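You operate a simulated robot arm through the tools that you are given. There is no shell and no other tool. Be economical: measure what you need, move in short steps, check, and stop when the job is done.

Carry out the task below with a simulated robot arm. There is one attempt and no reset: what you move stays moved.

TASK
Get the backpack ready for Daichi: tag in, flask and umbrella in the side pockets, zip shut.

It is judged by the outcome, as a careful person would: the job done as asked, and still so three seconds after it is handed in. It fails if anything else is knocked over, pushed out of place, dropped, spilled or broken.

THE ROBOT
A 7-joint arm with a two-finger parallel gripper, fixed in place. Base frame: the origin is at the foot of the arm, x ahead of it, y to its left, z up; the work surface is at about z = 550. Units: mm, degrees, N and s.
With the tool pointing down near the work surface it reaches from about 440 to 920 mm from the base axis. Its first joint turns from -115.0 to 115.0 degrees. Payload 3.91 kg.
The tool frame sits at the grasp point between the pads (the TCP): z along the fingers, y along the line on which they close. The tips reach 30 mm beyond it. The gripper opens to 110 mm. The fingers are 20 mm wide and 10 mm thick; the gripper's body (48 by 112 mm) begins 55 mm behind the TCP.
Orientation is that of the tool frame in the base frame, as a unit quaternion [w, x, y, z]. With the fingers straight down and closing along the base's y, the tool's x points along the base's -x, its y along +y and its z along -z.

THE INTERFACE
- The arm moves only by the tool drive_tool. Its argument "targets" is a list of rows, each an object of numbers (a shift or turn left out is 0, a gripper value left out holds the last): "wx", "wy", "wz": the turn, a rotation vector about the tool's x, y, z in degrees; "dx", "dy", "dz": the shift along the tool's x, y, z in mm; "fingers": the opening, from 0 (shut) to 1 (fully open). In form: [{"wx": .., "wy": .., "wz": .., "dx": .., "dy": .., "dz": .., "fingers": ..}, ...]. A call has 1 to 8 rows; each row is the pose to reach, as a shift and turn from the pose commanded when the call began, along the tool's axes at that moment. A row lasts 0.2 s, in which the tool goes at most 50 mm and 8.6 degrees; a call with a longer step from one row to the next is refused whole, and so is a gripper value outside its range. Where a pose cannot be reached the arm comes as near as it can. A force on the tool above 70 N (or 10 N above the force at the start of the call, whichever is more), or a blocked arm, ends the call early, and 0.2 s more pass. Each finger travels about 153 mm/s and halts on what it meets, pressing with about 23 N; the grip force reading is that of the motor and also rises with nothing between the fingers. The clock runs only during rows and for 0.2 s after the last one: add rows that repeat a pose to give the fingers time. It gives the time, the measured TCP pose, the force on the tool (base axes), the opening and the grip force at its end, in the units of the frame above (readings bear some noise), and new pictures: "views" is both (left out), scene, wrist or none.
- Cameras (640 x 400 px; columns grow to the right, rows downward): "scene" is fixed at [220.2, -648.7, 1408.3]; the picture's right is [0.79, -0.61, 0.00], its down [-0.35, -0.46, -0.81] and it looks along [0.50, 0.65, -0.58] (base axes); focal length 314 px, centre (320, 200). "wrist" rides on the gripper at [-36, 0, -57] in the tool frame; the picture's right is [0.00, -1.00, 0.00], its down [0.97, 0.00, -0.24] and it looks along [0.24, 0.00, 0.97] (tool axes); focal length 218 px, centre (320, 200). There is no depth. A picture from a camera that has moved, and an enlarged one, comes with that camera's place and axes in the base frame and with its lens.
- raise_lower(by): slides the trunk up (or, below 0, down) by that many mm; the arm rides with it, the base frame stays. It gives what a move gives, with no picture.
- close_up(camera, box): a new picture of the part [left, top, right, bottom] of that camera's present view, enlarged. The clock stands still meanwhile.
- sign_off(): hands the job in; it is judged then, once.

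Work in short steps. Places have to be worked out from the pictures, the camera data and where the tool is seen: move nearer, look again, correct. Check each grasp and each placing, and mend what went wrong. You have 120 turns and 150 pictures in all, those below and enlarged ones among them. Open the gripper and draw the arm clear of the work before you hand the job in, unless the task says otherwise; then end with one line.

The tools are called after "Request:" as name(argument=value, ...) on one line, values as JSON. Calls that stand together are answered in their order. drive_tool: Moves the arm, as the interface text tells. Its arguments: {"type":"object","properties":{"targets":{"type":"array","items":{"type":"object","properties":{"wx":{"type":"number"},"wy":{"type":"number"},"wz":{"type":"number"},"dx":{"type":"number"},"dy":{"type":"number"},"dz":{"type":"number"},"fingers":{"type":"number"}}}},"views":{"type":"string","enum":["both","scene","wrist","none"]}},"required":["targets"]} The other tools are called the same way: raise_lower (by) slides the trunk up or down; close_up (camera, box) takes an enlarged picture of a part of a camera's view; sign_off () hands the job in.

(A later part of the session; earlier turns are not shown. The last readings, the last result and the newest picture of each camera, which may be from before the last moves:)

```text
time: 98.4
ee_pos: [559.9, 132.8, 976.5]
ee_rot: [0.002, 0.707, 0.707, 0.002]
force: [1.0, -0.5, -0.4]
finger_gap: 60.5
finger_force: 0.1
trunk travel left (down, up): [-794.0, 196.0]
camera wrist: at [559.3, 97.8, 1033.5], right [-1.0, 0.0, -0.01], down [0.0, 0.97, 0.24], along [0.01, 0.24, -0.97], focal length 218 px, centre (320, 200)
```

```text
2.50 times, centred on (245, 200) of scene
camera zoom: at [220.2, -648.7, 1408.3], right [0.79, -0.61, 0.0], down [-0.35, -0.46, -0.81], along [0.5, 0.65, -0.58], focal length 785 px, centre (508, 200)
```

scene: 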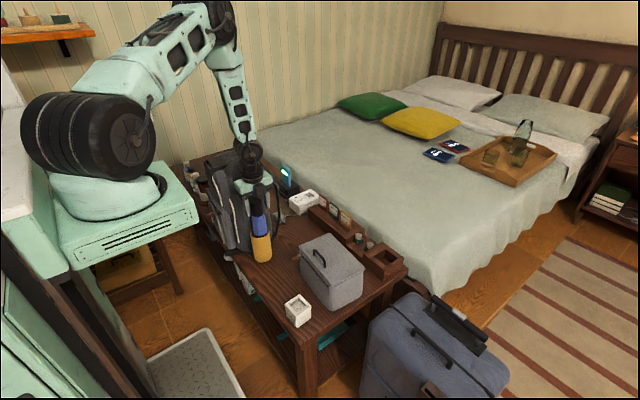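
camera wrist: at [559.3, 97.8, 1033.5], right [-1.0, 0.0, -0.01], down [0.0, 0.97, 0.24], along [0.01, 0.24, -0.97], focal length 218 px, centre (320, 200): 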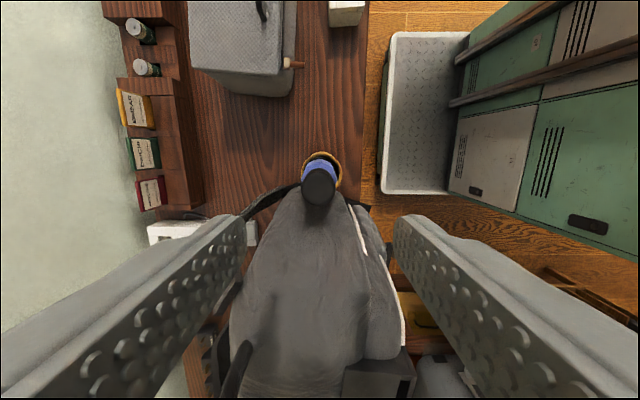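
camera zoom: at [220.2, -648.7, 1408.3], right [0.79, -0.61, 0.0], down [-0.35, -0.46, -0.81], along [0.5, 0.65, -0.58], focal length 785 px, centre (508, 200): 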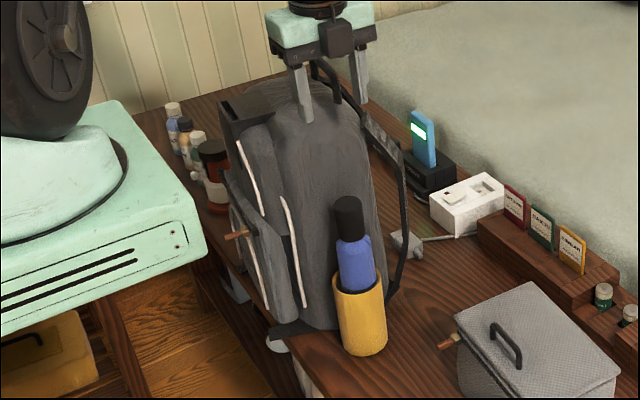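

Umbrella sits in the mustard pocket. Next the green tag at about (872, 109, top ≈650): I move above it.

Request:
drive_tool(targets=[{"dx": -3, "dy": 45}, {"dx": -6, "dy": 90}, {"dx": -10, "dy": 135}, {"dx": -14, "dy": 180}, {"dx": -18, "dy": 225}, {"dx": -22, "dy": 270}, {"dx": -24, "dy": 312}, {"dx": -24, "dy": 312}], views="none")

Request:
raise_lower(by=-180)

Request:
close_up(camera="wrist", box=[200, 80, 440, 240])

```text
time: 100.2
ee_pos: [871.4, 107.2, 975.3]
ee_rot: [0.002, 0.706, 0.708, 0.002]
force: [0.9, -0.3, 1.0]
finger_gap: 60.4
finger_force: 0.1
trunk travel left (down, up): [-794.0, 196.0]
```

```text
time: 102.2
ee_pos: [870.7, 108.0, 794.2]
ee_rot: [0.003, 0.706, 0.708, 0.002]
force: [0.6, 0.4, 0.1]
finger_gap: 60.6
finger_force: 0.0
trunk travel left (down, up): [-614.0, 376.0]
```

```text
2.50 times, centred on (320, 160) of wrist
camera zoom: at [870.3, 72.4, 853.8], right [-1.0, 0.0, -0.01], down [0.0, 0.97, 0.24], along [0.01, 0.24, -0.97], focal length 546 px, centre (320, 300)
```

zoom: 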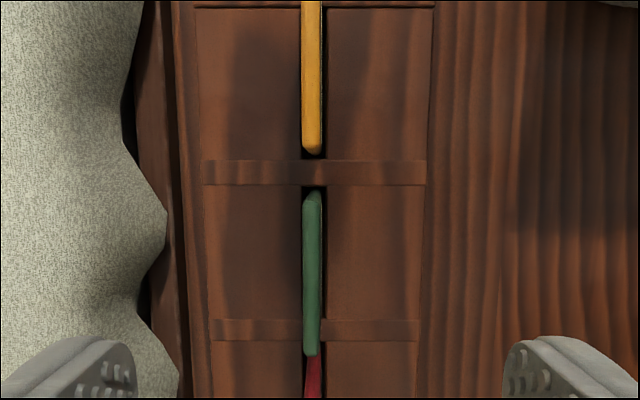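

The green tag is seen edge-on at x≈874.5, y≈109, top ≈680, ≈62 mm wide. I centre on it and lower partway to verify.

Request:
drive_tool(targets=[{"dx": 1, "dy": 4}, {"dx": 1, "dy": 4, "dz": 30}, {"dx": 1, "dy": 4, "dz": 64}, {"dx": 1, "dy": 4, "dz": 64}], views="wrist")

Request:
close_up(camera="scene", box=[290, 150, 390, 250])

```text
time: 103.2
ee_pos: [874.9, 107.5, 730.0]
ee_rot: [0.004, 0.707, 0.707, 0.003]
force: [0.4, -0.5, 0.6]
finger_gap: 60.4
finger_force: 0.2
trunk travel left (down, up): [-614.0, 376.0]
camera wrist: at [874.7, 71.8, 788.7], right [-1.0, 0.0, -0.01], down [0.0, 0.97, 0.24], along [0.01, 0.24, -0.97], focal length 218 px, centre (320, 200)
```

wrist: 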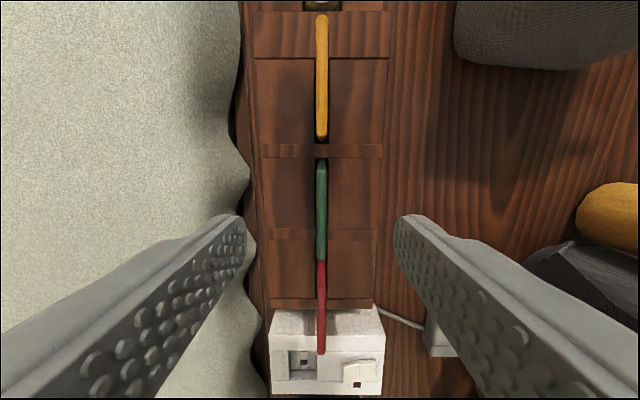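

```text
4.00 times, centred on (340, 200) of scene
camera zoom: at [220.2, -648.7, 1408.3], right [0.79, -0.61, 0.0], down [-0.35, -0.46, -0.81], along [0.5, 0.65, -0.58], focal length 1256 px, centre (240, 200)
```

zoom: 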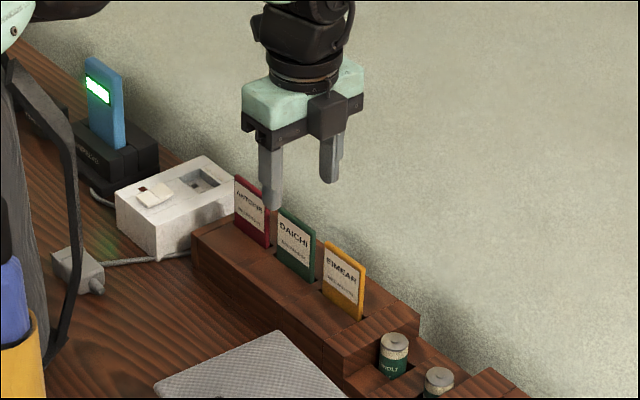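

Tag top ≈682, centre (874.7, 105.5). I lower to TCP z≈672 and close on it.

Request:
drive_tool(targets=[{"dx": -2, "dz": 20}, {"dx": -2, "dz": 40}, {"dx": -2, "dz": 58}, {"dx": -2, "dz": 58, "fingers": 0.25}, {"dx": -2, "dz": 58, "fingers": 0}, {"dx": -2, "dz": 58, "fingers": 0}], views="wrist")

```text
time: 104.6
ee_pos: [876.0, 106.8, 673.2]
ee_rot: [0.003, 0.707, 0.708, 0.003]
force: [0.4, -0.5, -1.5]
finger_gap: 4.9
finger_force: 22.7
trunk travel left (down, up): [-614.0, 376.0]
camera wrist: at [875.6, 70.9, 731.1], right [-1.0, 0.0, -0.01], down [0.0, 0.97, 0.24], along [0.01, 0.24, -0.97], focal length 218 px, centre (320, 200)
```

wrist: 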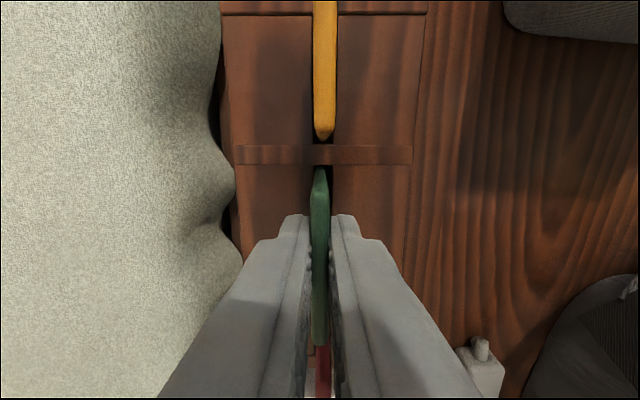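

Gripped (gap 4.9 mm). I lift it out with the trunk and inspect.

Request:
raise_lower(by=330)

Request:
close_up(camera="scene", box=[290, 20, 430, 250])

Request:
close_up(camera="wrist", box=[240, 120, 400, 320])

```text
time: 107.8
ee_pos: [876.3, 106.7, 1002.3]
ee_rot: [0.004, 0.706, 0.708, 0.004]
force: [0.4, -0.7, -0.3]
finger_gap: 5.1
finger_force: 22.8
trunk travel left (down, up): [-944.0, 46.0]
```

```text
1.74 times, centred on (360, 135) of scene
camera zoom: at [220.2, -648.7, 1408.3], right [0.79, -0.61, 0.0], down [-0.35, -0.46, -0.81], along [0.5, 0.65, -0.58], focal length 546 px, centre (250, 313)
```

zoom: 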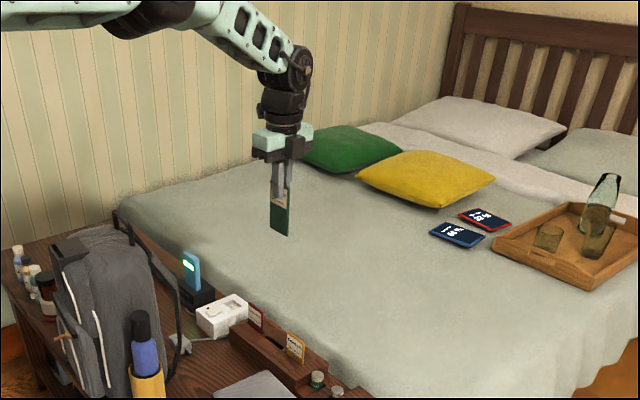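

```text
2.00 times, centred on (320, 220) of wrist
camera zoom: at [875.6, 70.9, 1061.1], right [-1.0, 0.0, -0.01], down [0.0, 0.97, 0.24], along [0.01, 0.24, -0.97], focal length 436 px, centre (320, 160)
```

zoom: 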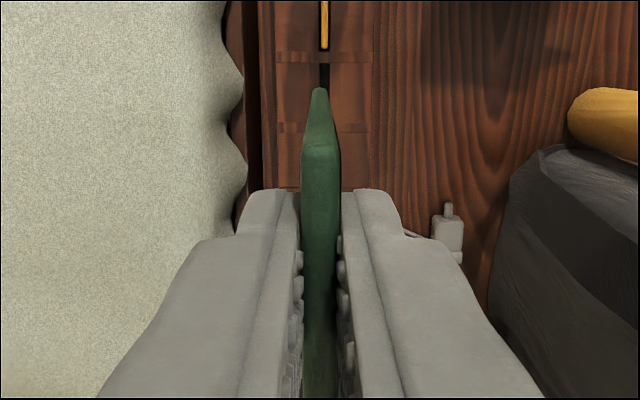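

The tag hangs ≈105 mm below the TCP, label facing −x. I raise and carry it over to the holder at about (491, 319, 888).

Request:
drive_tool(targets=[{"dz": -35}, {"dz": -70}, {"dx": 20, "dy": -40, "dz": -75}, {"dx": 40, "dy": -80, "dz": -75}, {"dx": 60, "dy": -120, "dz": -75}, {"dx": 80, "dy": -160, "dz": -75}, {"dx": 100, "dy": -200, "dz": -75}, {"dx": 120, "dy": -240, "dz": -75}], views="none")

Request:
drive_tool(targets=[{"dx": 20, "dy": -40}, {"dx": 40, "dy": -80}, {"dx": 60, "dy": -120}, {"dx": 73, "dy": -145}, {"dx": 73, "dy": -145}], views="both")

```text
time: 109.6
ee_pos: [635.2, 225.5, 1075.9]
ee_rot: [0.003, 0.707, 0.707, 0.003]
force: [-0.7, -1.2, -1.6]
finger_gap: 5.1
finger_force: 22.4
trunk travel left (down, up): [-944.0, 46.0]
```

```text
time: 110.8
ee_pos: [490.2, 297.2, 1076.2]
ee_rot: [0.003, 0.706, 0.708, 0.003]
force: [-0.2, 0.2, 0.2]
finger_gap: 5.1
finger_force: 23.0
trunk travel left (down, up): [-944.0, 46.0]
camera wrist: at [488.9, 261.9, 1133.5], right [-1.0, 0.0, -0.01], down [0.0, 0.97, 0.24], along [0.01, 0.24, -0.97], focal length 218 px, centre (320, 200)
```

scene: 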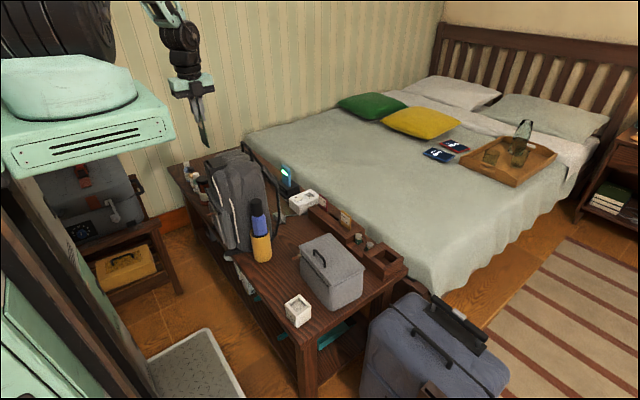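
wrist: 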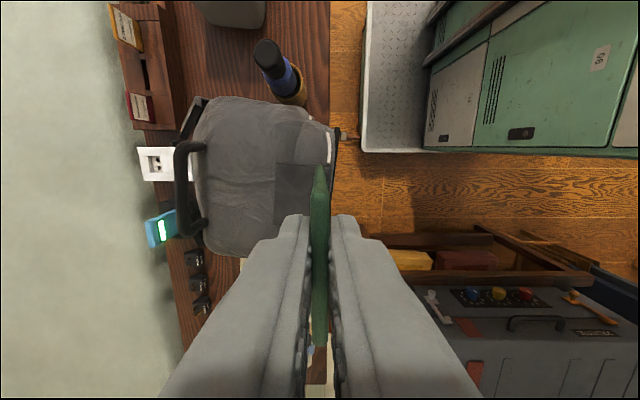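

I enlarge the holder region.

Request:
close_up(camera="wrist", box=[250, 110, 370, 240])

Request:
close_up(camera="scene", box=[170, 60, 280, 220])

```text
3.08 times, centred on (310, 175) of wrist
camera zoom: at [488.9, 261.9, 1133.5], right [-1.0, 0.0, -0.01], down [0.0, 0.97, 0.24], along [0.01, 0.24, -0.97], focal length 672 px, centre (351, 277)
```

zoom: 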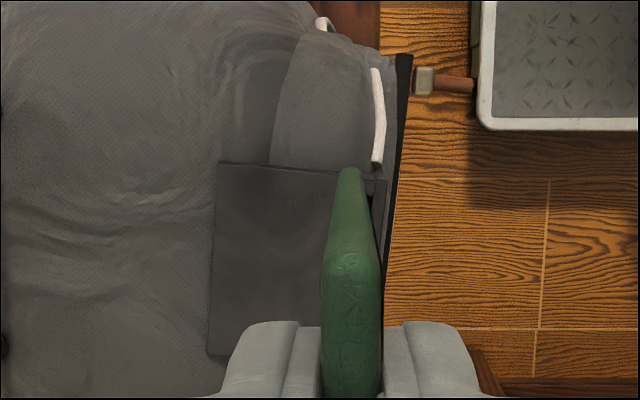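

```text
2.50 times, centred on (225, 140) of scene
camera zoom: at [220.2, -648.7, 1408.3], right [0.79, -0.61, 0.0], down [-0.35, -0.46, -0.81], along [0.5, 0.65, -0.58], focal length 785 px, centre (558, 350)
```

zoom: 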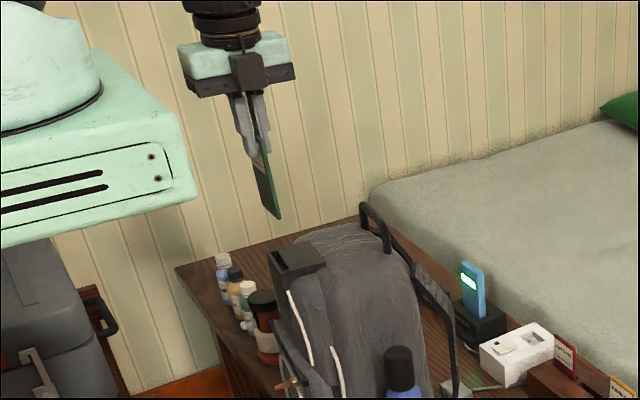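

The bag (and slot) is yawed ≈5°; the slot lies near the holder's front edge. I turn 5° and shift the tool aside (+x) to see the slot unobstructed.

Request:
drive_tool(targets=[{"dy": 25, "wz": 2.5}, {"dy": 50, "wz": 5}, {"dy": 50, "wz": 5}], views="none")

Request:
close_up(camera="wrist", box=[290, 130, 430, 250])

```text
time: 111.6
ee_pos: [540.5, 300.4, 1074.3]
ee_rot: [0.002, 0.736, 0.677, 0.003]
force: [-0.1, 0.2, -0.4]
finger_gap: 4.9
finger_force: 23.2
trunk travel left (down, up): [-944.0, 46.0]
```

```text
3.33 times, centred on (360, 190) of wrist
camera zoom: at [536.1, 264.3, 1133.4], right [-1.0, 0.09, -0.01], down [0.08, 0.97, 0.24], along [0.03, 0.24, -0.97], focal length 728 px, centre (187, 233)
```

zoom: 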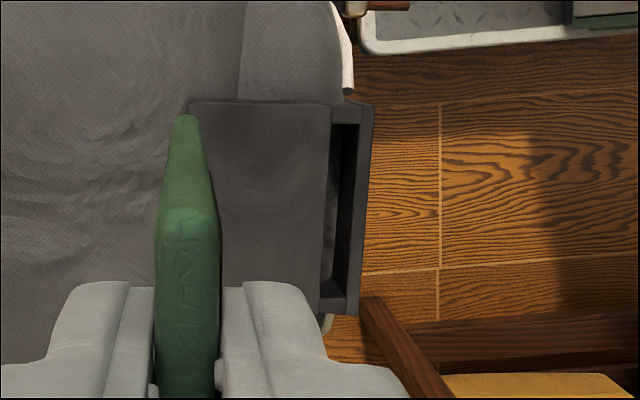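

Slot centre ≈ (490.5, 321.5, 888), 60×9 mm, with ≈2° more yaw. I place the tag above it and lower until its edge is just above the slot.

Request:
drive_tool(targets=[{"dx": 8, "dy": -26, "wz": 1}, {"dx": 15.4, "dy": -51.5, "wz": 2}, {"dx": 15.4, "dy": -51.5, "wz": 2, "dz": 30}, {"dx": 15.4, "dy": -51.5, "wz": 2, "dz": 64}, {"dx": 15.4, "dy": -51.5, "wz": 2, "dz": 64}], views="none")

Request:
close_up(camera="wrist", box=[260, 110, 380, 230])

Request:
close_up(camera="scene", box=[170, 80, 270, 200])

```text
time: 112.8
ee_pos: [491.6, 319.2, 1011.1]
ee_rot: [0.003, 0.749, 0.663, 0.003]
force: [0.1, 0.4, -0.1]
finger_gap: 4.9
finger_force: 22.6
trunk travel left (down, up): [-944.0, 46.0]
```

```text
3.33 times, centred on (320, 170) of wrist
camera zoom: at [486.3, 283.9, 1068.9], right [-0.99, 0.12, -0.01], down [0.12, 0.96, 0.24], along [0.04, 0.24, -0.97], focal length 728 px, centre (320, 300)
```

zoom: 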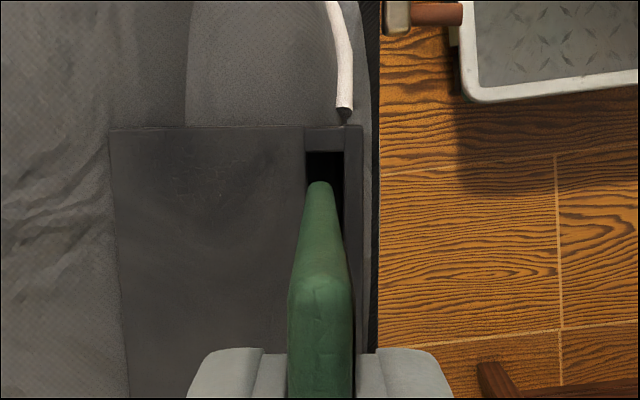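

```text
3.33 times, centred on (220, 140) of scene
camera zoom: at [220.2, -648.7, 1408.3], right [0.79, -0.61, 0.0], down [-0.35, -0.46, -0.81], along [0.5, 0.65, -0.58], focal length 1047 px, centre (653, 400)
```

zoom: 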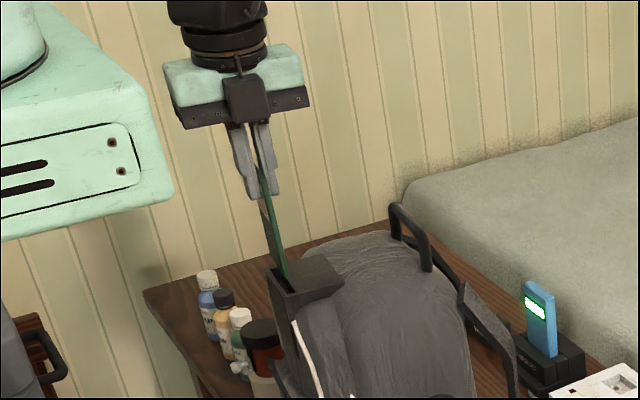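

The tag is almost aligned; trim −1.2 mm across and −1.5 mm along the slot, then lower into it.

Request:
drive_tool(targets=[{"dx": -1.5, "dy": -1.2}, {"dx": -1.5, "dy": -1.2, "dz": 10}, {"dx": -1.5, "dy": -1.2, "dz": 20}, {"dx": -1.5, "dy": -1.2, "dz": 30}], views="none")

Request:
close_up(camera="wrist", box=[260, 110, 380, 230])

```text
time: 113.8
ee_pos: [489.6, 317.9, 981.3]
ee_rot: [0.003, 0.749, 0.663, 0.003]
force: [0.2, 1.0, -0.7]
finger_gap: 5.2
finger_force: 23.4
trunk travel left (down, up): [-944.0, 46.0]
```

```text
3.33 times, centred on (320, 170) of wrist
camera zoom: at [484.7, 281.7, 1038.0], right [-0.99, 0.12, -0.01], down [0.11, 0.96, 0.24], along [0.04, 0.24, -0.97], focal length 728 px, centre (320, 300)
```

zoom: 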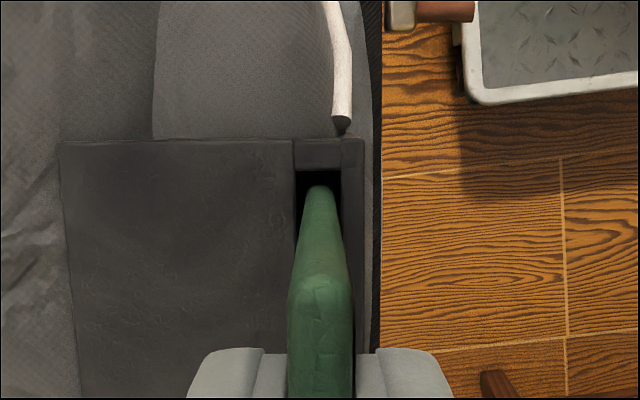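

Centred in the slot with no force. I lower further.

Request:
drive_tool(targets=[{"dz": 8}, {"dz": 16}, {"dz": 24}], views="none")

Request:
close_up(camera="wrist", box=[260, 110, 380, 230])

Request:
close_up(camera="scene", box=[170, 80, 270, 200])

```text
time: 114.6
ee_pos: [489.8, 316.4, 955.6]
ee_rot: [0.004, 0.748, 0.663, 0.003]
force: [0.3, 0.4, -0.1]
finger_gap: 4.8
finger_force: 22.5
trunk travel left (down, up): [-944.0, 46.0]
```

```text
3.33 times, centred on (320, 170) of wrist
camera zoom: at [484.9, 281.5, 1013.8], right [-0.99, 0.12, -0.01], down [0.12, 0.96, 0.24], along [0.04, 0.24, -0.97], focal length 728 px, centre (320, 300)
```

zoom: 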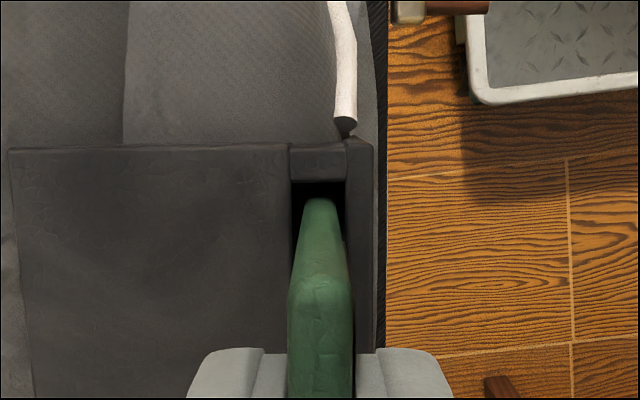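

```text
3.33 times, centred on (220, 140) of scene
camera zoom: at [220.2, -648.7, 1408.3], right [0.79, -0.61, 0.0], down [-0.35, -0.46, -0.81], along [0.5, 0.65, -0.58], focal length 1047 px, centre (653, 400)
```

zoom: 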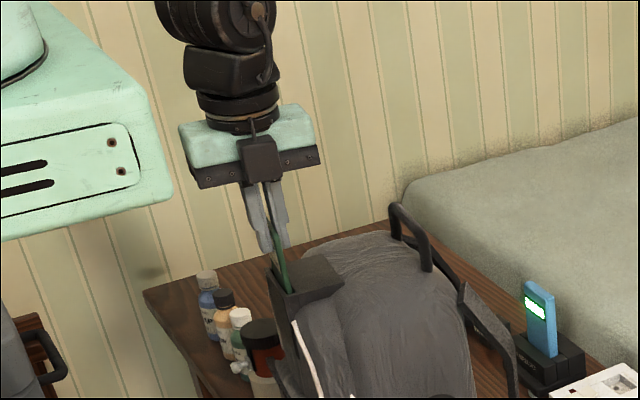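

It's going in. I continue until it touches bottom or the tips near the holder top.

Request:
drive_tool(targets=[{"dz": 6}, {"dz": 12}, {"dz": 18}, {"dz": 24}], views="none")

Request:
close_up(camera="wrist", box=[260, 110, 380, 230])

Request:
close_up(camera="scene", box=[170, 100, 270, 220])

```text
time: 115.6
ee_pos: [490.0, 316.5, 933.1]
ee_rot: [0.003, 0.748, 0.663, 0.003]
force: [-0.6, -2.5, 14.9]
finger_gap: 5.0
finger_force: 23.1
trunk travel left (down, up): [-944.0, 46.0]
```

```text
3.33 times, centred on (320, 170) of wrist
camera zoom: at [484.8, 281.5, 991.9], right [-0.99, 0.12, -0.01], down [0.11, 0.96, 0.24], along [0.04, 0.24, -0.97], focal length 728 px, centre (320, 300)
```

zoom: 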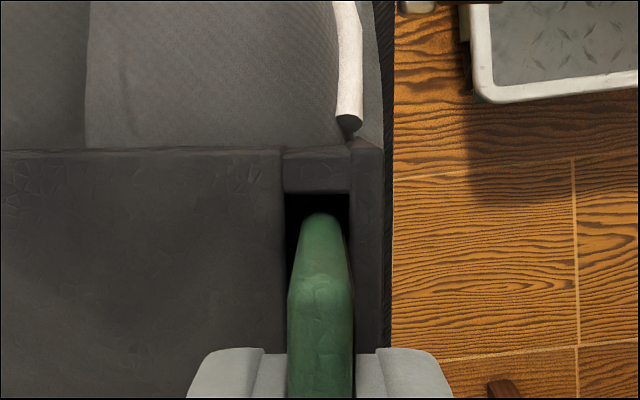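

```text
3.33 times, centred on (220, 160) of scene
camera zoom: at [220.2, -648.7, 1408.3], right [0.79, -0.61, 0.0], down [-0.35, -0.46, -0.81], along [0.5, 0.65, -0.58], focal length 1047 px, centre (653, 333)
```

zoom: 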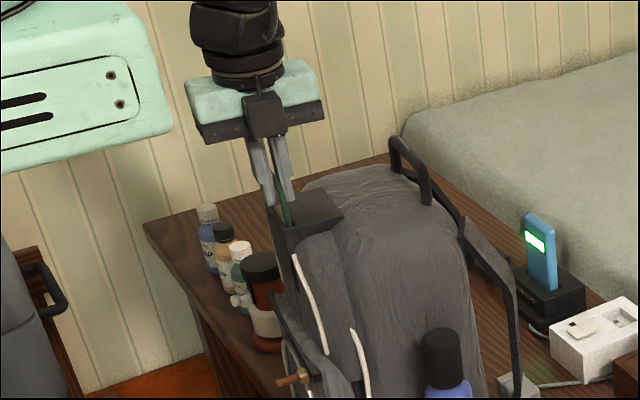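

Floor reached (15 N, tag ≈60 mm deep). I relax and open.

Request:
drive_tool(targets=[{"dz": -1}, {"dz": -1, "fingers": 0.2}, {"dz": -1, "fingers": 0.35}, {"dz": -20, "fingers": 0.35}, {"dz": -60}, {"dz": -105}], views="wrist")

Request:
close_up(camera="scene", box=[170, 100, 270, 220])

```text
time: 117.0
ee_pos: [487.6, 316.3, 1036.7]
ee_rot: [0.003, 0.748, 0.663, 0.003]
force: [-0.3, -0.5, 0.2]
finger_gap: 38.7
finger_force: 0.1
trunk travel left (down, up): [-944.0, 46.0]
camera wrist: at [483.3, 282.1, 1095.4], right [-0.99, 0.12, -0.01], down [0.11, 0.96, 0.24], along [0.04, 0.24, -0.97], focal length 218 px, centre (320, 200)
```

wrist: 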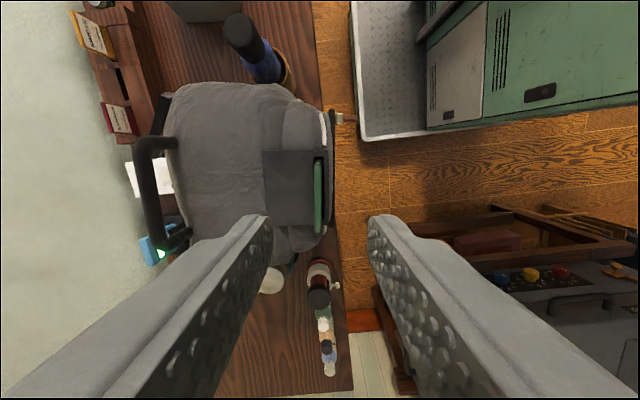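

```text
3.33 times, centred on (220, 160) of scene
camera zoom: at [220.2, -648.7, 1408.3], right [0.79, -0.61, 0.0], down [-0.35, -0.46, -0.81], along [0.5, 0.65, -0.58], focal length 1047 px, centre (653, 333)
```

zoom: 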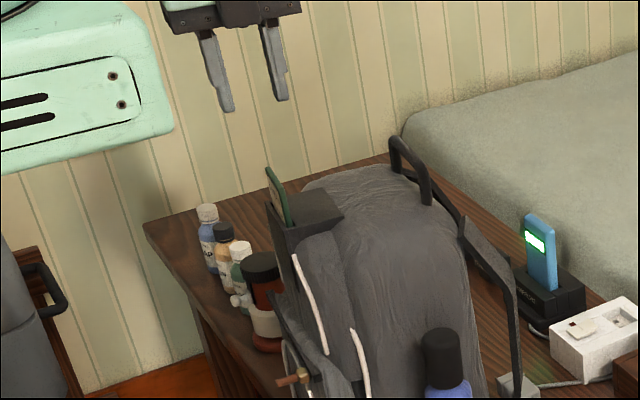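

Tag is seated in the holder. For the zip I turn the tool so the camera faces the bag from the front (fingers closing along y), backing off in front of the bag.

Request:
drive_tool(targets=[{"dx": -12, "dy": -10, "wz": 8}, {"dx": -24, "dy": -20, "wz": 16}, {"dx": -36, "dy": -30, "wz": 24}, {"dx": -48, "dy": -40, "wz": 32}, {"dx": -60, "dy": -50, "wz": 40}, {"dx": -72, "dy": -60, "wz": 48}, {"dx": -84, "dy": -70, "wz": 56}, {"dx": -96, "dy": -77, "wz": 64}], views="none")

Request:
drive_tool(targets=[{"wz": 8}, {"wz": 16}, {"wz": 19}, {"wz": 19}], views="wrist")

```text
time: 118.8
ee_pos: [400.9, 231.2, 1037.1]
ee_rot: [0.001, 0.986, 0.166, 0.005]
force: [-0.8, -0.7, 0.7]
finger_gap: 38.3
finger_force: 0.1
trunk travel left (down, up): [-944.0, 46.0]
```

```text
time: 119.8
ee_pos: [403.6, 228.2, 1036.6]
ee_rot: [0.002, 1.0, -0.005, 0.004]
force: [0.1, -1.3, -0.2]
finger_gap: 38.4
finger_force: 0.1
trunk travel left (down, up): [-944.0, 46.0]
camera wrist: at [367.8, 229.6, 1094.2], right [0.01, 1.0, 0.0], down [0.97, -0.01, 0.25], along [0.25, -0.01, -0.97], focal length 218 px, centre (320, 200)
```

wrist: 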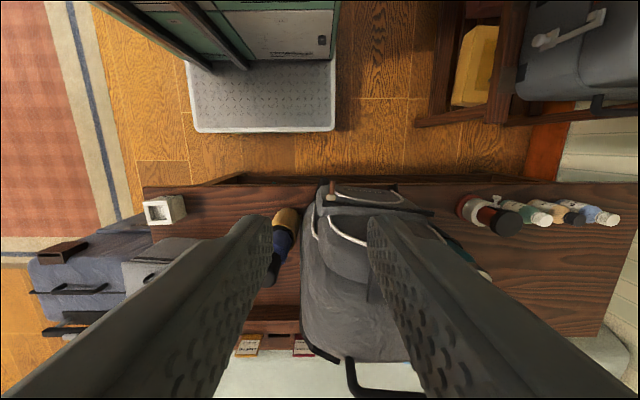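

That orientation works. The zip is in view below; I enlarge it.

Request:
close_up(camera="wrist", box=[280, 160, 460, 260])

```text
3.56 times, centred on (370, 210) of wrist
camera zoom: at [367.8, 229.6, 1094.2], right [0.01, 1.0, 0.0], down [0.97, -0.01, 0.25], along [0.25, -0.01, -0.97], focal length 776 px, centre (142, 164)
```

zoom: 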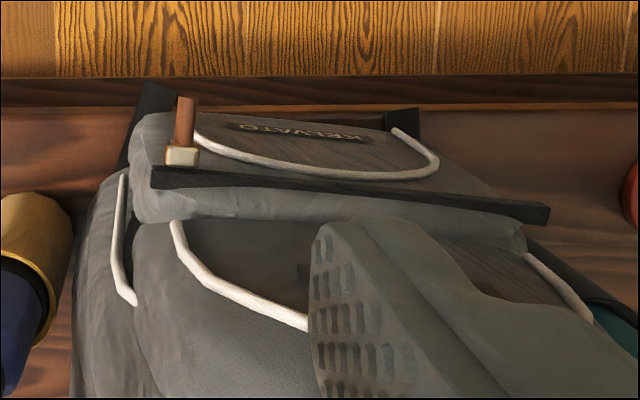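

Bar runs from ≈(463, 230) to (480, 415) at z≈750; slider at ≈(453, 245, 748) with its pull sticking out toward the robot. I centre in y and lower to see it closer.

Request:
drive_tool(targets=[{"dx": 10, "dy": -9}, {"dx": 20, "dy": -18, "fingers": 0.4}, {"dx": 20, "dy": -18}], views="none")

Request:
raise_lower(by=-180)

Request:
close_up(camera="wrist", box=[200, 100, 520, 300])

Request:
close_up(camera="scene", box=[170, 140, 290, 280])

```text
time: 120.6
ee_pos: [453.9, 259.8, 1074.2]
ee_rot: [-0.049, 0.998, -0.047, -0.001]
force: [1.0, 0.4, 0.3]
finger_gap: 43.9
finger_force: 0.1
trunk travel left (down, up): [-944.0, 46.0]
```

```text
time: 122.6
ee_pos: [455.9, 256.7, 890.6]
ee_rot: [-0.046, 0.998, -0.048, 0.0]
force: [0.2, 0.0, 0.5]
finger_gap: 43.8
finger_force: 0.0
trunk travel left (down, up): [-764.0, 226.0]
```

```text
2.00 times, centred on (360, 200) of wrist
camera zoom: at [418.6, 255.4, 949.0], right [0.1, 0.99, 0.09], down [0.97, -0.11, 0.23], along [0.24, 0.07, -0.97], focal length 436 px, centre (240, 200)
```

zoom: 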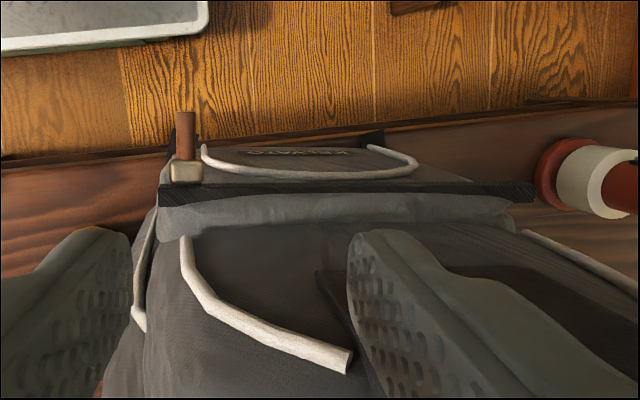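

```text
2.86 times, centred on (230, 210) of scene
camera zoom: at [220.2, -648.7, 1408.3], right [0.79, -0.61, 0.0], down [-0.35, -0.46, -0.81], along [0.5, 0.65, -0.58], focal length 897 px, centre (577, 171)
```

zoom: 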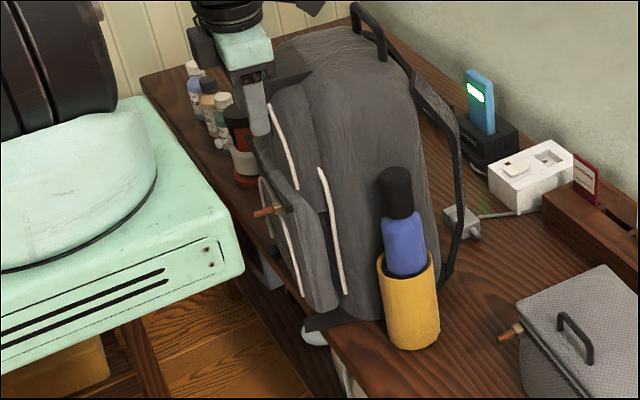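

The pose came out tilted and closer than intended. I back off in −x and re-level before going on.

Request:
drive_tool(targets=[{"dx": -15}, {"dx": -30}, {"dx": -30}], views="both")

```text
time: 123.1
ee_pos: [466.0, 252.3, 903.3]
ee_rot: [-0.069, 0.994, -0.089, -0.007]
force: [-4.1, 1.3, -1.5]
finger_gap: 44.5
finger_force: 0.3
out of reach, approached as far as the arm can: row 2
trunk travel left (down, up): [-764.0, 226.0]
stopped in row 2: the arm was blocked; the commanded pose is now the measured one
camera wrist: at [430.6, 251.4, 962.0], right [0.18, 0.97, 0.14], down [0.96, -0.2, 0.21], along [0.23, 0.09, -0.97], focal length 218 px, centre (320, 200)
```

scene: 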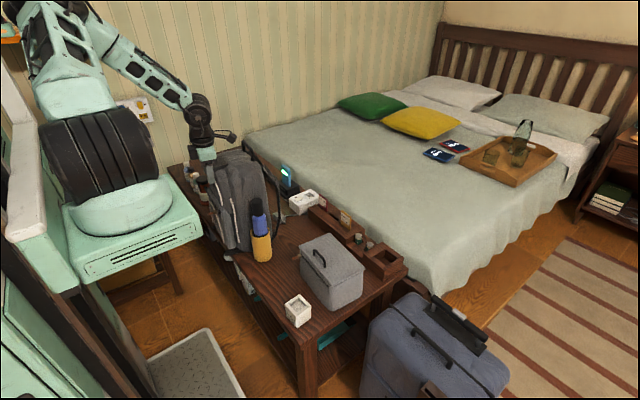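
wrist: 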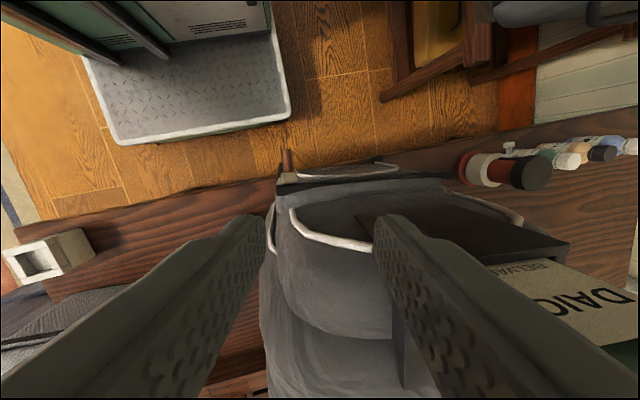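

The wrist is at a joint limit here. I first go straight up with the trunk, away from the bag, then unwind the wrist.

Request:
raise_lower(by=180)

Request:
drive_tool(targets=[{"wz": -8}, {"wz": -16}, {"wz": -24}, {"wz": -32}, {"wz": -40}, {"wz": -48}, {"wz": -56}, {"wz": -64}], views="none")

```text
time: 125.1
ee_pos: [466.9, 251.8, 1083.9]
ee_rot: [-0.068, 0.994, -0.089, -0.007]
force: [-0.6, -0.4, -0.1]
finger_gap: 44.0
finger_force: 0.2
trunk travel left (down, up): [-944.0, 46.0]
```

```text
time: 126.9
ee_pos: [466.8, 252.3, 1084.4]
ee_rot: [-0.061, 0.889, 0.452, 0.032]
force: [1.3, -0.3, 0.0]
finger_gap: 44.1
finger_force: 0.1
trunk travel left (down, up): [-944.0, 46.0]
```

Request:
drive_tool(targets=[{"wz": -8}, {"wz": -16}, {"wz": -24}, {"wz": -32}, {"wz": -40}, {"wz": -48}, {"wz": -56}, {"wz": -64}], views="none")

Request:
drive_tool(targets=[{"wz": -8}, {"wz": -16}, {"wz": -24}, {"wz": -32}, {"wz": -40}, {"wz": -48}, {"wz": -56}, {"wz": -64}], views="both")

```text
time: 128.7
ee_pos: [466.8, 251.8, 1083.8]
ee_rot: [-0.035, 0.515, 0.854, 0.059]
force: [0.1, 0.5, -0.2]
finger_gap: 44.0
finger_force: 0.0
trunk travel left (down, up): [-944.0, 46.0]
```

```text
time: 130.5
ee_pos: [465.3, 252.8, 1084.1]
ee_rot: [0.002, -0.017, 0.998, 0.068]
force: [0.2, 0.5, 1.7]
finger_gap: 44.0
finger_force: 0.1
trunk travel left (down, up): [-944.0, 46.0]
camera wrist: at [501.4, 246.6, 1140.8], right [0.03, -0.99, -0.14], down [-0.97, -0.06, 0.23], along [-0.24, 0.12, -0.96], focal length 218 px, centre (320, 200)
```

scene: 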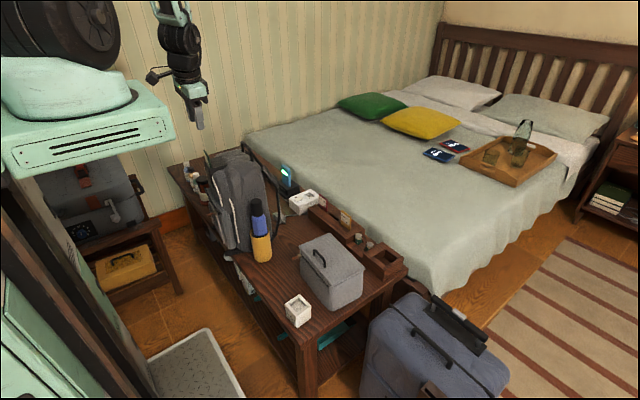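
wrist: 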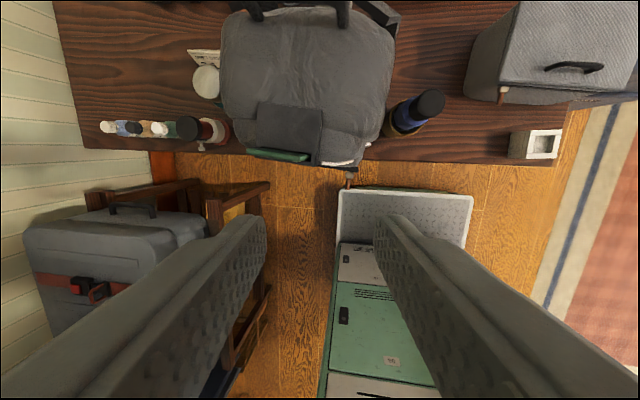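

Everything still in place. Original yaw restored; I level the tool, back off toward −x and tilt it forward ≈35°.

Request:
drive_tool(targets=[{"wx": 7, "dx": 10}, {"wx": 7.5, "wy": -7, "dx": 20}, {"wx": 7.5, "wy": -14, "dx": 30}, {"wx": 7.5, "wy": -21, "dx": 40}, {"wx": 7.5, "wy": -28, "dx": 50}, {"wx": 7.5, "wy": -35, "dx": 60}, {"wx": 7.5, "wy": -35, "dx": 60}], views="wrist")

```text
time: 131.6
ee_pos: [505.8, 194.2, 1084.2]
ee_rot: [0.187, 0.111, 0.976, -0.016]
force: [0.4, -0.1, 0.0]
finger_gap: 44.1
finger_force: 0.0
trunk travel left (down, up): [-944.0, 46.0]
stopped in row 5: the arm was blocked; the commanded pose is now the measured one
camera wrist: at [517.7, 192.0, 1151.3], right [-0.22, -0.98, -0.01], down [-0.97, 0.22, -0.13], along [0.13, -0.02, -0.99], focal length 218 px, centre (320, 200)
```

wrist: 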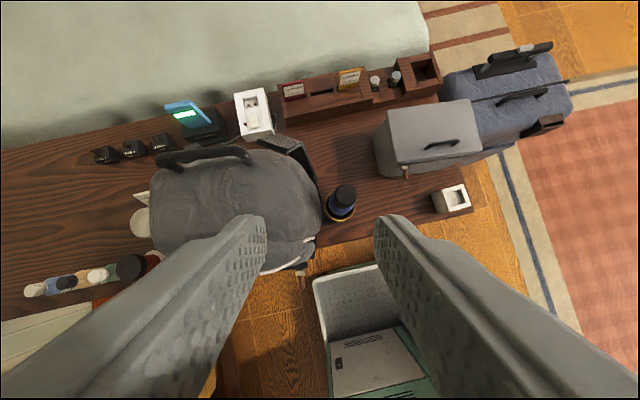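

The arm is too folded with the trunk this high. I raise the tool relative to the trunk, then will bring the trunk down.

Request:
drive_tool(targets=[{"dx": -7, "dy": -1, "dz": -38}, {"dx": -14, "dy": -2, "dz": -76}, {"dx": -21, "dy": -4, "dz": -114}, {"dx": -28, "dy": -5, "dz": -152}, {"dx": -35, "dy": -6, "dz": -190}, {"dx": -42, "dy": -8, "dz": -228}, {"dx": -49, "dy": -9, "dz": -266}, {"dx": -55, "dy": -10, "dz": -300}], views="none")

Request:
raise_lower(by=-300)

```text
time: 132.2
ee_pos: [546.8, 133.2, 1157.3]
ee_rot: [0.186, 0.206, 0.96, -0.044]
force: [0.3, 1.2, -0.1]
finger_gap: 44.0
finger_force: 0.1
trunk travel left (down, up): [-944.0, 46.0]
stopped in row 3: the arm was blocked; the commanded pose is now the measured one
```

```text
time: 135.2
ee_pos: [545.7, 135.4, 861.1]
ee_rot: [0.184, 0.207, 0.96, -0.041]
force: [-0.1, 0.1, 0.1]
finger_gap: 43.8
finger_force: 0.0
trunk travel left (down, up): [-644.0, 346.0]
```

That ended just above the umbrella, untouched. I raise the trunk again at once and then return to a neutral upright pose away from the bag.

Request:
raise_lower(by=200)

Request:
drive_tool(targets=[{"dx": -10, "dy": -18, "dz": -8, "wx": -0.6, "wy": 2.7, "wz": -3}, {"dx": -20, "dy": -37, "dz": -16, "wx": -1.2, "wy": 5.4, "wz": -6}, {"dx": -30, "dy": -55, "dz": -24, "wx": -1.8, "wy": 8, "wz": -9}, {"dx": -40, "dy": -74, "dz": -32, "wx": -2.4, "wy": 10.7, "wz": -12}, {"dx": -50, "dy": -92, "dz": -41, "wx": -3, "wy": 13.4, "wz": -15}, {"dx": -60, "dy": -111, "dz": -49, "wx": -3.6, "wy": 16, "wz": -18}, {"dx": -70, "dy": -130, "dz": -57, "wx": -4.2, "wy": 18.7, "wz": -21}, {"dx": -79, "dy": -148, "dz": -65, "wx": -4.8, "wy": 21.4, "wz": -24}], views="both")

```text
time: 137.4
ee_pos: [544.7, 133.0, 1059.2]
ee_rot: [0.185, 0.207, 0.96, -0.041]
force: [1.1, 0.4, -0.3]
finger_gap: 43.8
finger_force: 0.0
trunk travel left (down, up): [-844.0, 146.0]
```

```text
time: 139.2
ee_pos: [526.8, -15.2, 1151.1]
ee_rot: [0.0, -0.01, 1.0, 0.003]
force: [-0.2, -0.1, 0.3]
finger_gap: 44.1
finger_force: 0.1
trunk travel left (down, up): [-844.0, 146.0]
camera wrist: at [563.0, -13.4, 1209.2], right [0.02, -1.0, -0.01], down [-0.97, -0.02, 0.24], along [-0.24, 0.0, -0.97], focal length 218 px, centre (320, 200)
```

scene: 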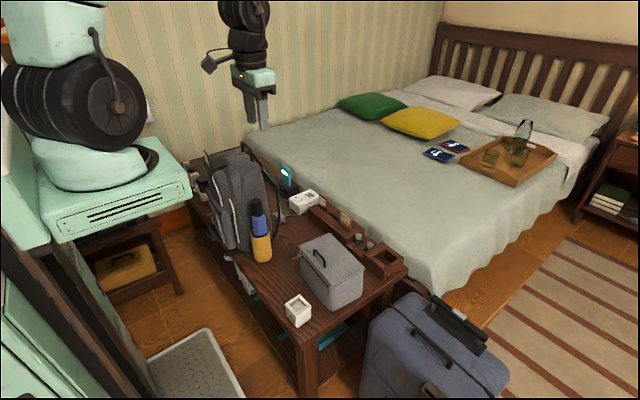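
wrist: 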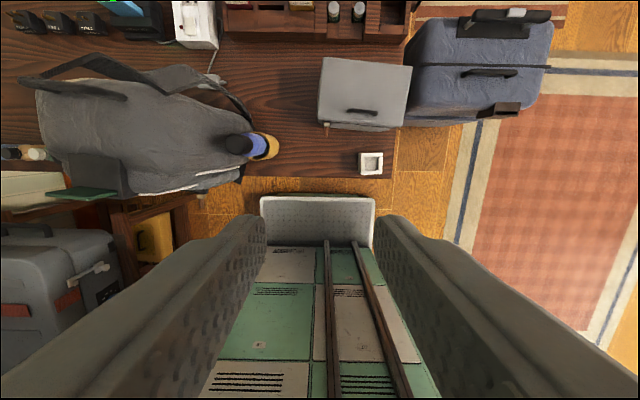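

Neutral again. I bring the trunk down and the tool up to recreate the start posture, from which the forward tilt worked.

Request:
raise_lower(by=-200)

Request:
drive_tool(targets=[{"dz": -45}, {"dz": -90}, {"dz": -135}, {"dz": -180}, {"dz": -225}, {"dz": -270}, {"dz": -310}, {"dz": -330}], views="none")

Request:
drive_tool(targets=[{"dx": 14, "dy": 34, "wy": -5}, {"dx": 28, "dy": 68, "wy": -10}, {"dx": 42, "dy": 102, "wy": -16}, {"dx": 56, "dy": 136, "wy": -22}, {"dx": 70, "dy": 170, "wy": -28}, {"dx": 84, "dy": 204, "wy": -34}, {"dx": 98, "dy": 230, "wy": -40}, {"dx": 115, "dy": 250, "wy": -45}], views="none")

```text
time: 141.4
ee_pos: [526.8, -14.2, 950.2]
ee_rot: [0.001, -0.01, 1.0, 0.003]
force: [-0.4, 0.7, 0.4]
finger_gap: 44.0
finger_force: 0.1
trunk travel left (down, up): [-644.0, 346.0]
```

```text
time: 143.2
ee_pos: [526.7, -17.5, 1282.0]
ee_rot: [0.0, -0.009, 1.0, 0.003]
force: [1.0, 0.1, -0.2]
finger_gap: 44.2
finger_force: 0.1
trunk travel left (down, up): [-644.0, 346.0]
```

```text
time: 145.0
ee_pos: [406.1, 231.2, 1281.6]
ee_rot: [0.384, -0.008, 0.923, 0.008]
force: [1.3, -0.1, 1.2]
finger_gap: 43.9
finger_force: 0.1
trunk travel left (down, up): [-644.0, 346.0]
```

That works. The tool is at (406, 231), tilted 45° forward; I lower in front of the bag.

Request:
raise_lower(by=-400)

Request:
close_up(camera="wrist", box=[160, 120, 480, 320])

Request:
close_up(camera="scene", box=[60, 80, 340, 290])

```text
time: 148.8
ee_pos: [405.5, 230.2, 880.8]
ee_rot: [0.383, -0.007, 0.924, 0.006]
force: [-0.4, 0.1, 0.6]
finger_gap: 43.7
finger_force: 0.1
trunk travel left (down, up): [-244.0, 746.0]
```

```text
2.00 times, centred on (320, 220) of wrist
camera zoom: at [390.9, 230.7, 947.9], right [0.02, -1.0, -0.01], down [-0.86, -0.01, -0.52], along [0.52, 0.02, -0.86], focal length 436 px, centre (320, 160)
```

zoom: 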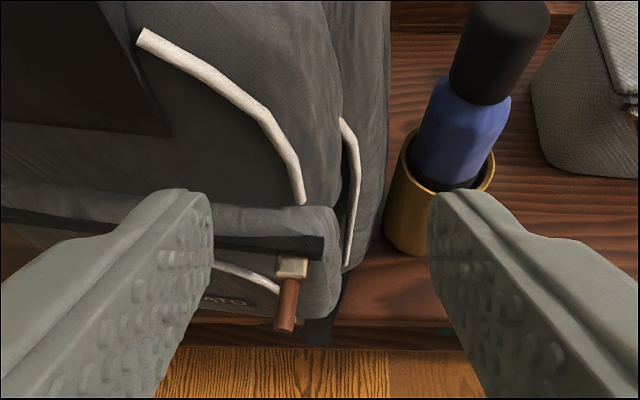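

```text
1.90 times, centred on (200, 185) of scene
camera zoom: at [220.2, -648.7, 1408.3], right [0.79, -0.61, 0.0], down [-0.35, -0.46, -0.81], along [0.5, 0.65, -0.58], focal length 598 px, centre (549, 229)
```

zoom: 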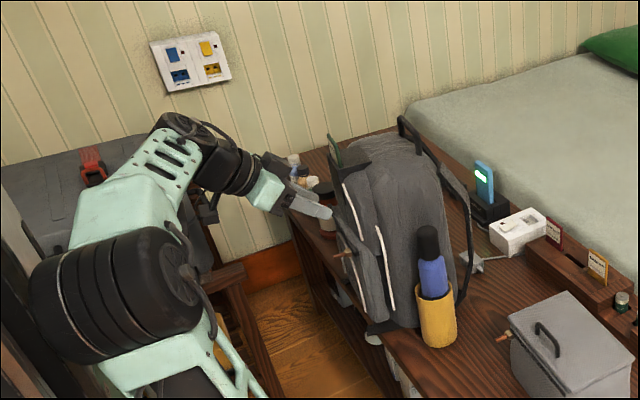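

Slider brass ≈ (453, 247, 749), pull pointing down-outward to ≈(430, 251, 726). I lower and line up in y, keeping short of it, to check.

Request:
raise_lower(by=-100)

Request:
drive_tool(targets=[{"dy": 10}, {"dy": 19}, {"dy": 19}], views="wrist")

Request:
close_up(camera="wrist", box=[220, 180, 420, 320])

```text
time: 150.1
ee_pos: [405.7, 230.8, 780.7]
ee_rot: [0.383, -0.008, 0.924, 0.006]
force: [-1.2, 0.8, 0.3]
finger_gap: 43.9
finger_force: 0.1
trunk travel left (down, up): [-144.0, 846.0]
```

```text
time: 150.9
ee_pos: [404.9, 249.6, 780.9]
ee_rot: [0.383, -0.007, 0.924, 0.006]
force: [0.0, -0.4, 0.6]
finger_gap: 44.2
finger_force: 0.0
trunk travel left (down, up): [-144.0, 846.0]
camera wrist: at [390.1, 249.7, 847.5], right [0.02, -1.0, -0.01], down [-0.86, -0.01, -0.52], along [0.52, 0.02, -0.86], focal length 218 px, centre (320, 200)
```

wrist: 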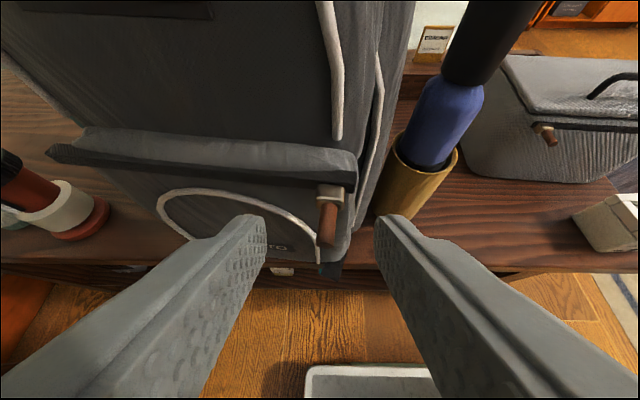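

```text
2.86 times, centred on (320, 250) of wrist
camera zoom: at [390.1, 249.7, 847.5], right [0.02, -1.0, -0.01], down [-0.86, -0.01, -0.52], along [0.52, 0.02, -0.86], focal length 624 px, centre (320, 57)
```

zoom: 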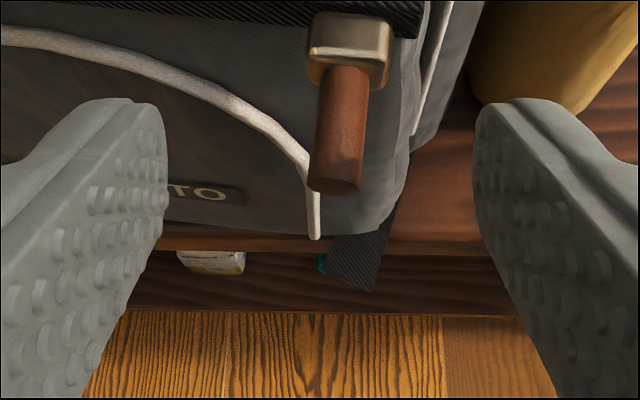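

Pull is ≈9 mm thick at (427–447, 248, 745), brass block ≈15 mm wide behind it. I move in so the fingertips straddle it, then narrow the gap to ≈22 mm.

Request:
drive_tool(targets=[{"dx": 1, "dy": -1, "dz": 10}, {"dx": 2, "dy": -2, "dz": 20}, {"dx": 2.8, "dy": -2, "dz": 31}, {"dx": 2.8, "dy": -2, "dz": 31, "fingers": 0.2}, {"dx": 2.8, "dy": -2, "dz": 31, "fingers": 0.2}], views="none")

Request:
close_up(camera="wrist", box=[220, 150, 420, 290])

Request:
close_up(camera="scene", box=[180, 180, 280, 270])

```text
time: 152.1
ee_pos: [425.0, 248.4, 758.1]
ee_rot: [0.383, -0.008, 0.924, 0.007]
force: [-0.3, 0.3, -0.5]
finger_gap: 21.8
finger_force: 0.1
trunk travel left (down, up): [-144.0, 846.0]
```

```text
2.86 times, centred on (320, 220) of wrist
camera zoom: at [410.0, 248.2, 824.1], right [0.02, -1.0, -0.01], down [-0.86, -0.01, -0.52], along [0.52, 0.01, -0.86], focal length 624 px, centre (320, 143)
```

zoom: 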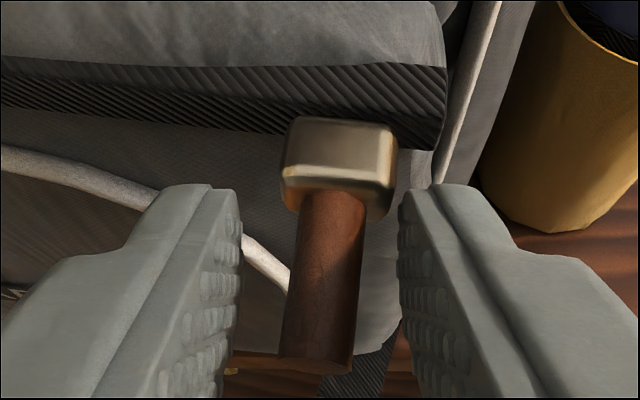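

```text
4.44 times, centred on (230, 225) of scene
camera zoom: at [220.2, -648.7, 1408.3], right [0.79, -0.61, 0.0], down [-0.35, -0.46, -0.81], along [0.5, 0.65, -0.58], focal length 1396 px, centre (720, 89)
```

zoom: 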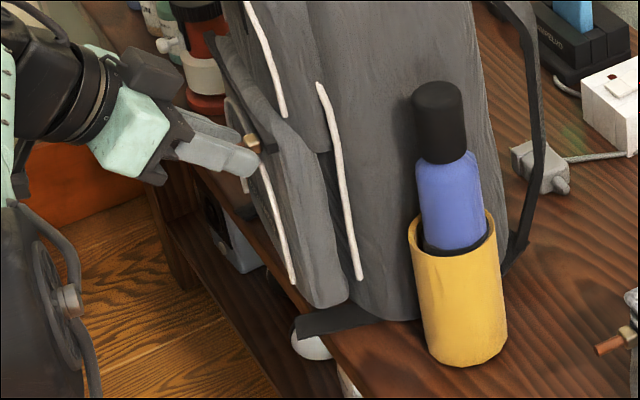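

Fingers straddle the pull. I narrow to ≈13 mm and start dragging toward +y along the bar.

Request:
drive_tool(targets=[{"fingers": 0.12}, {"dy": 5, "dx": -0.3, "dz": 0.3}, {"dy": 11, "dx": -0.7, "dz": 0.7}, {"dy": 17, "dx": -1.1, "dz": 1.1}, {"dy": 23, "dx": -1.5, "dz": 1.5}, {"dy": 29, "dx": -1.9, "dz": 1.9}, {"dy": 35, "dx": -2.3, "dz": 2.3}], views="wrist")

```text
time: 153.7
ee_pos: [426.6, 283.5, 758.4]
ee_rot: [0.383, -0.007, 0.924, 0.006]
force: [4.9, -0.8, 0.4]
finger_gap: 15.0
finger_force: 23.1
trunk travel left (down, up): [-144.0, 846.0]
camera wrist: at [412.5, 283.2, 824.2], right [0.02, -1.0, -0.01], down [-0.86, -0.01, -0.52], along [0.52, 0.02, -0.86], focal length 218 px, centre (320, 200)
```

wrist: 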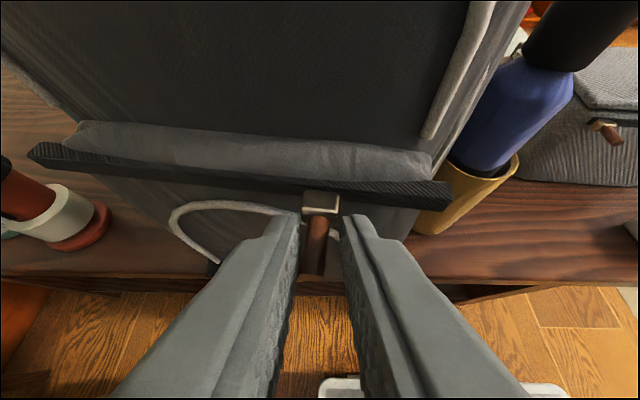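

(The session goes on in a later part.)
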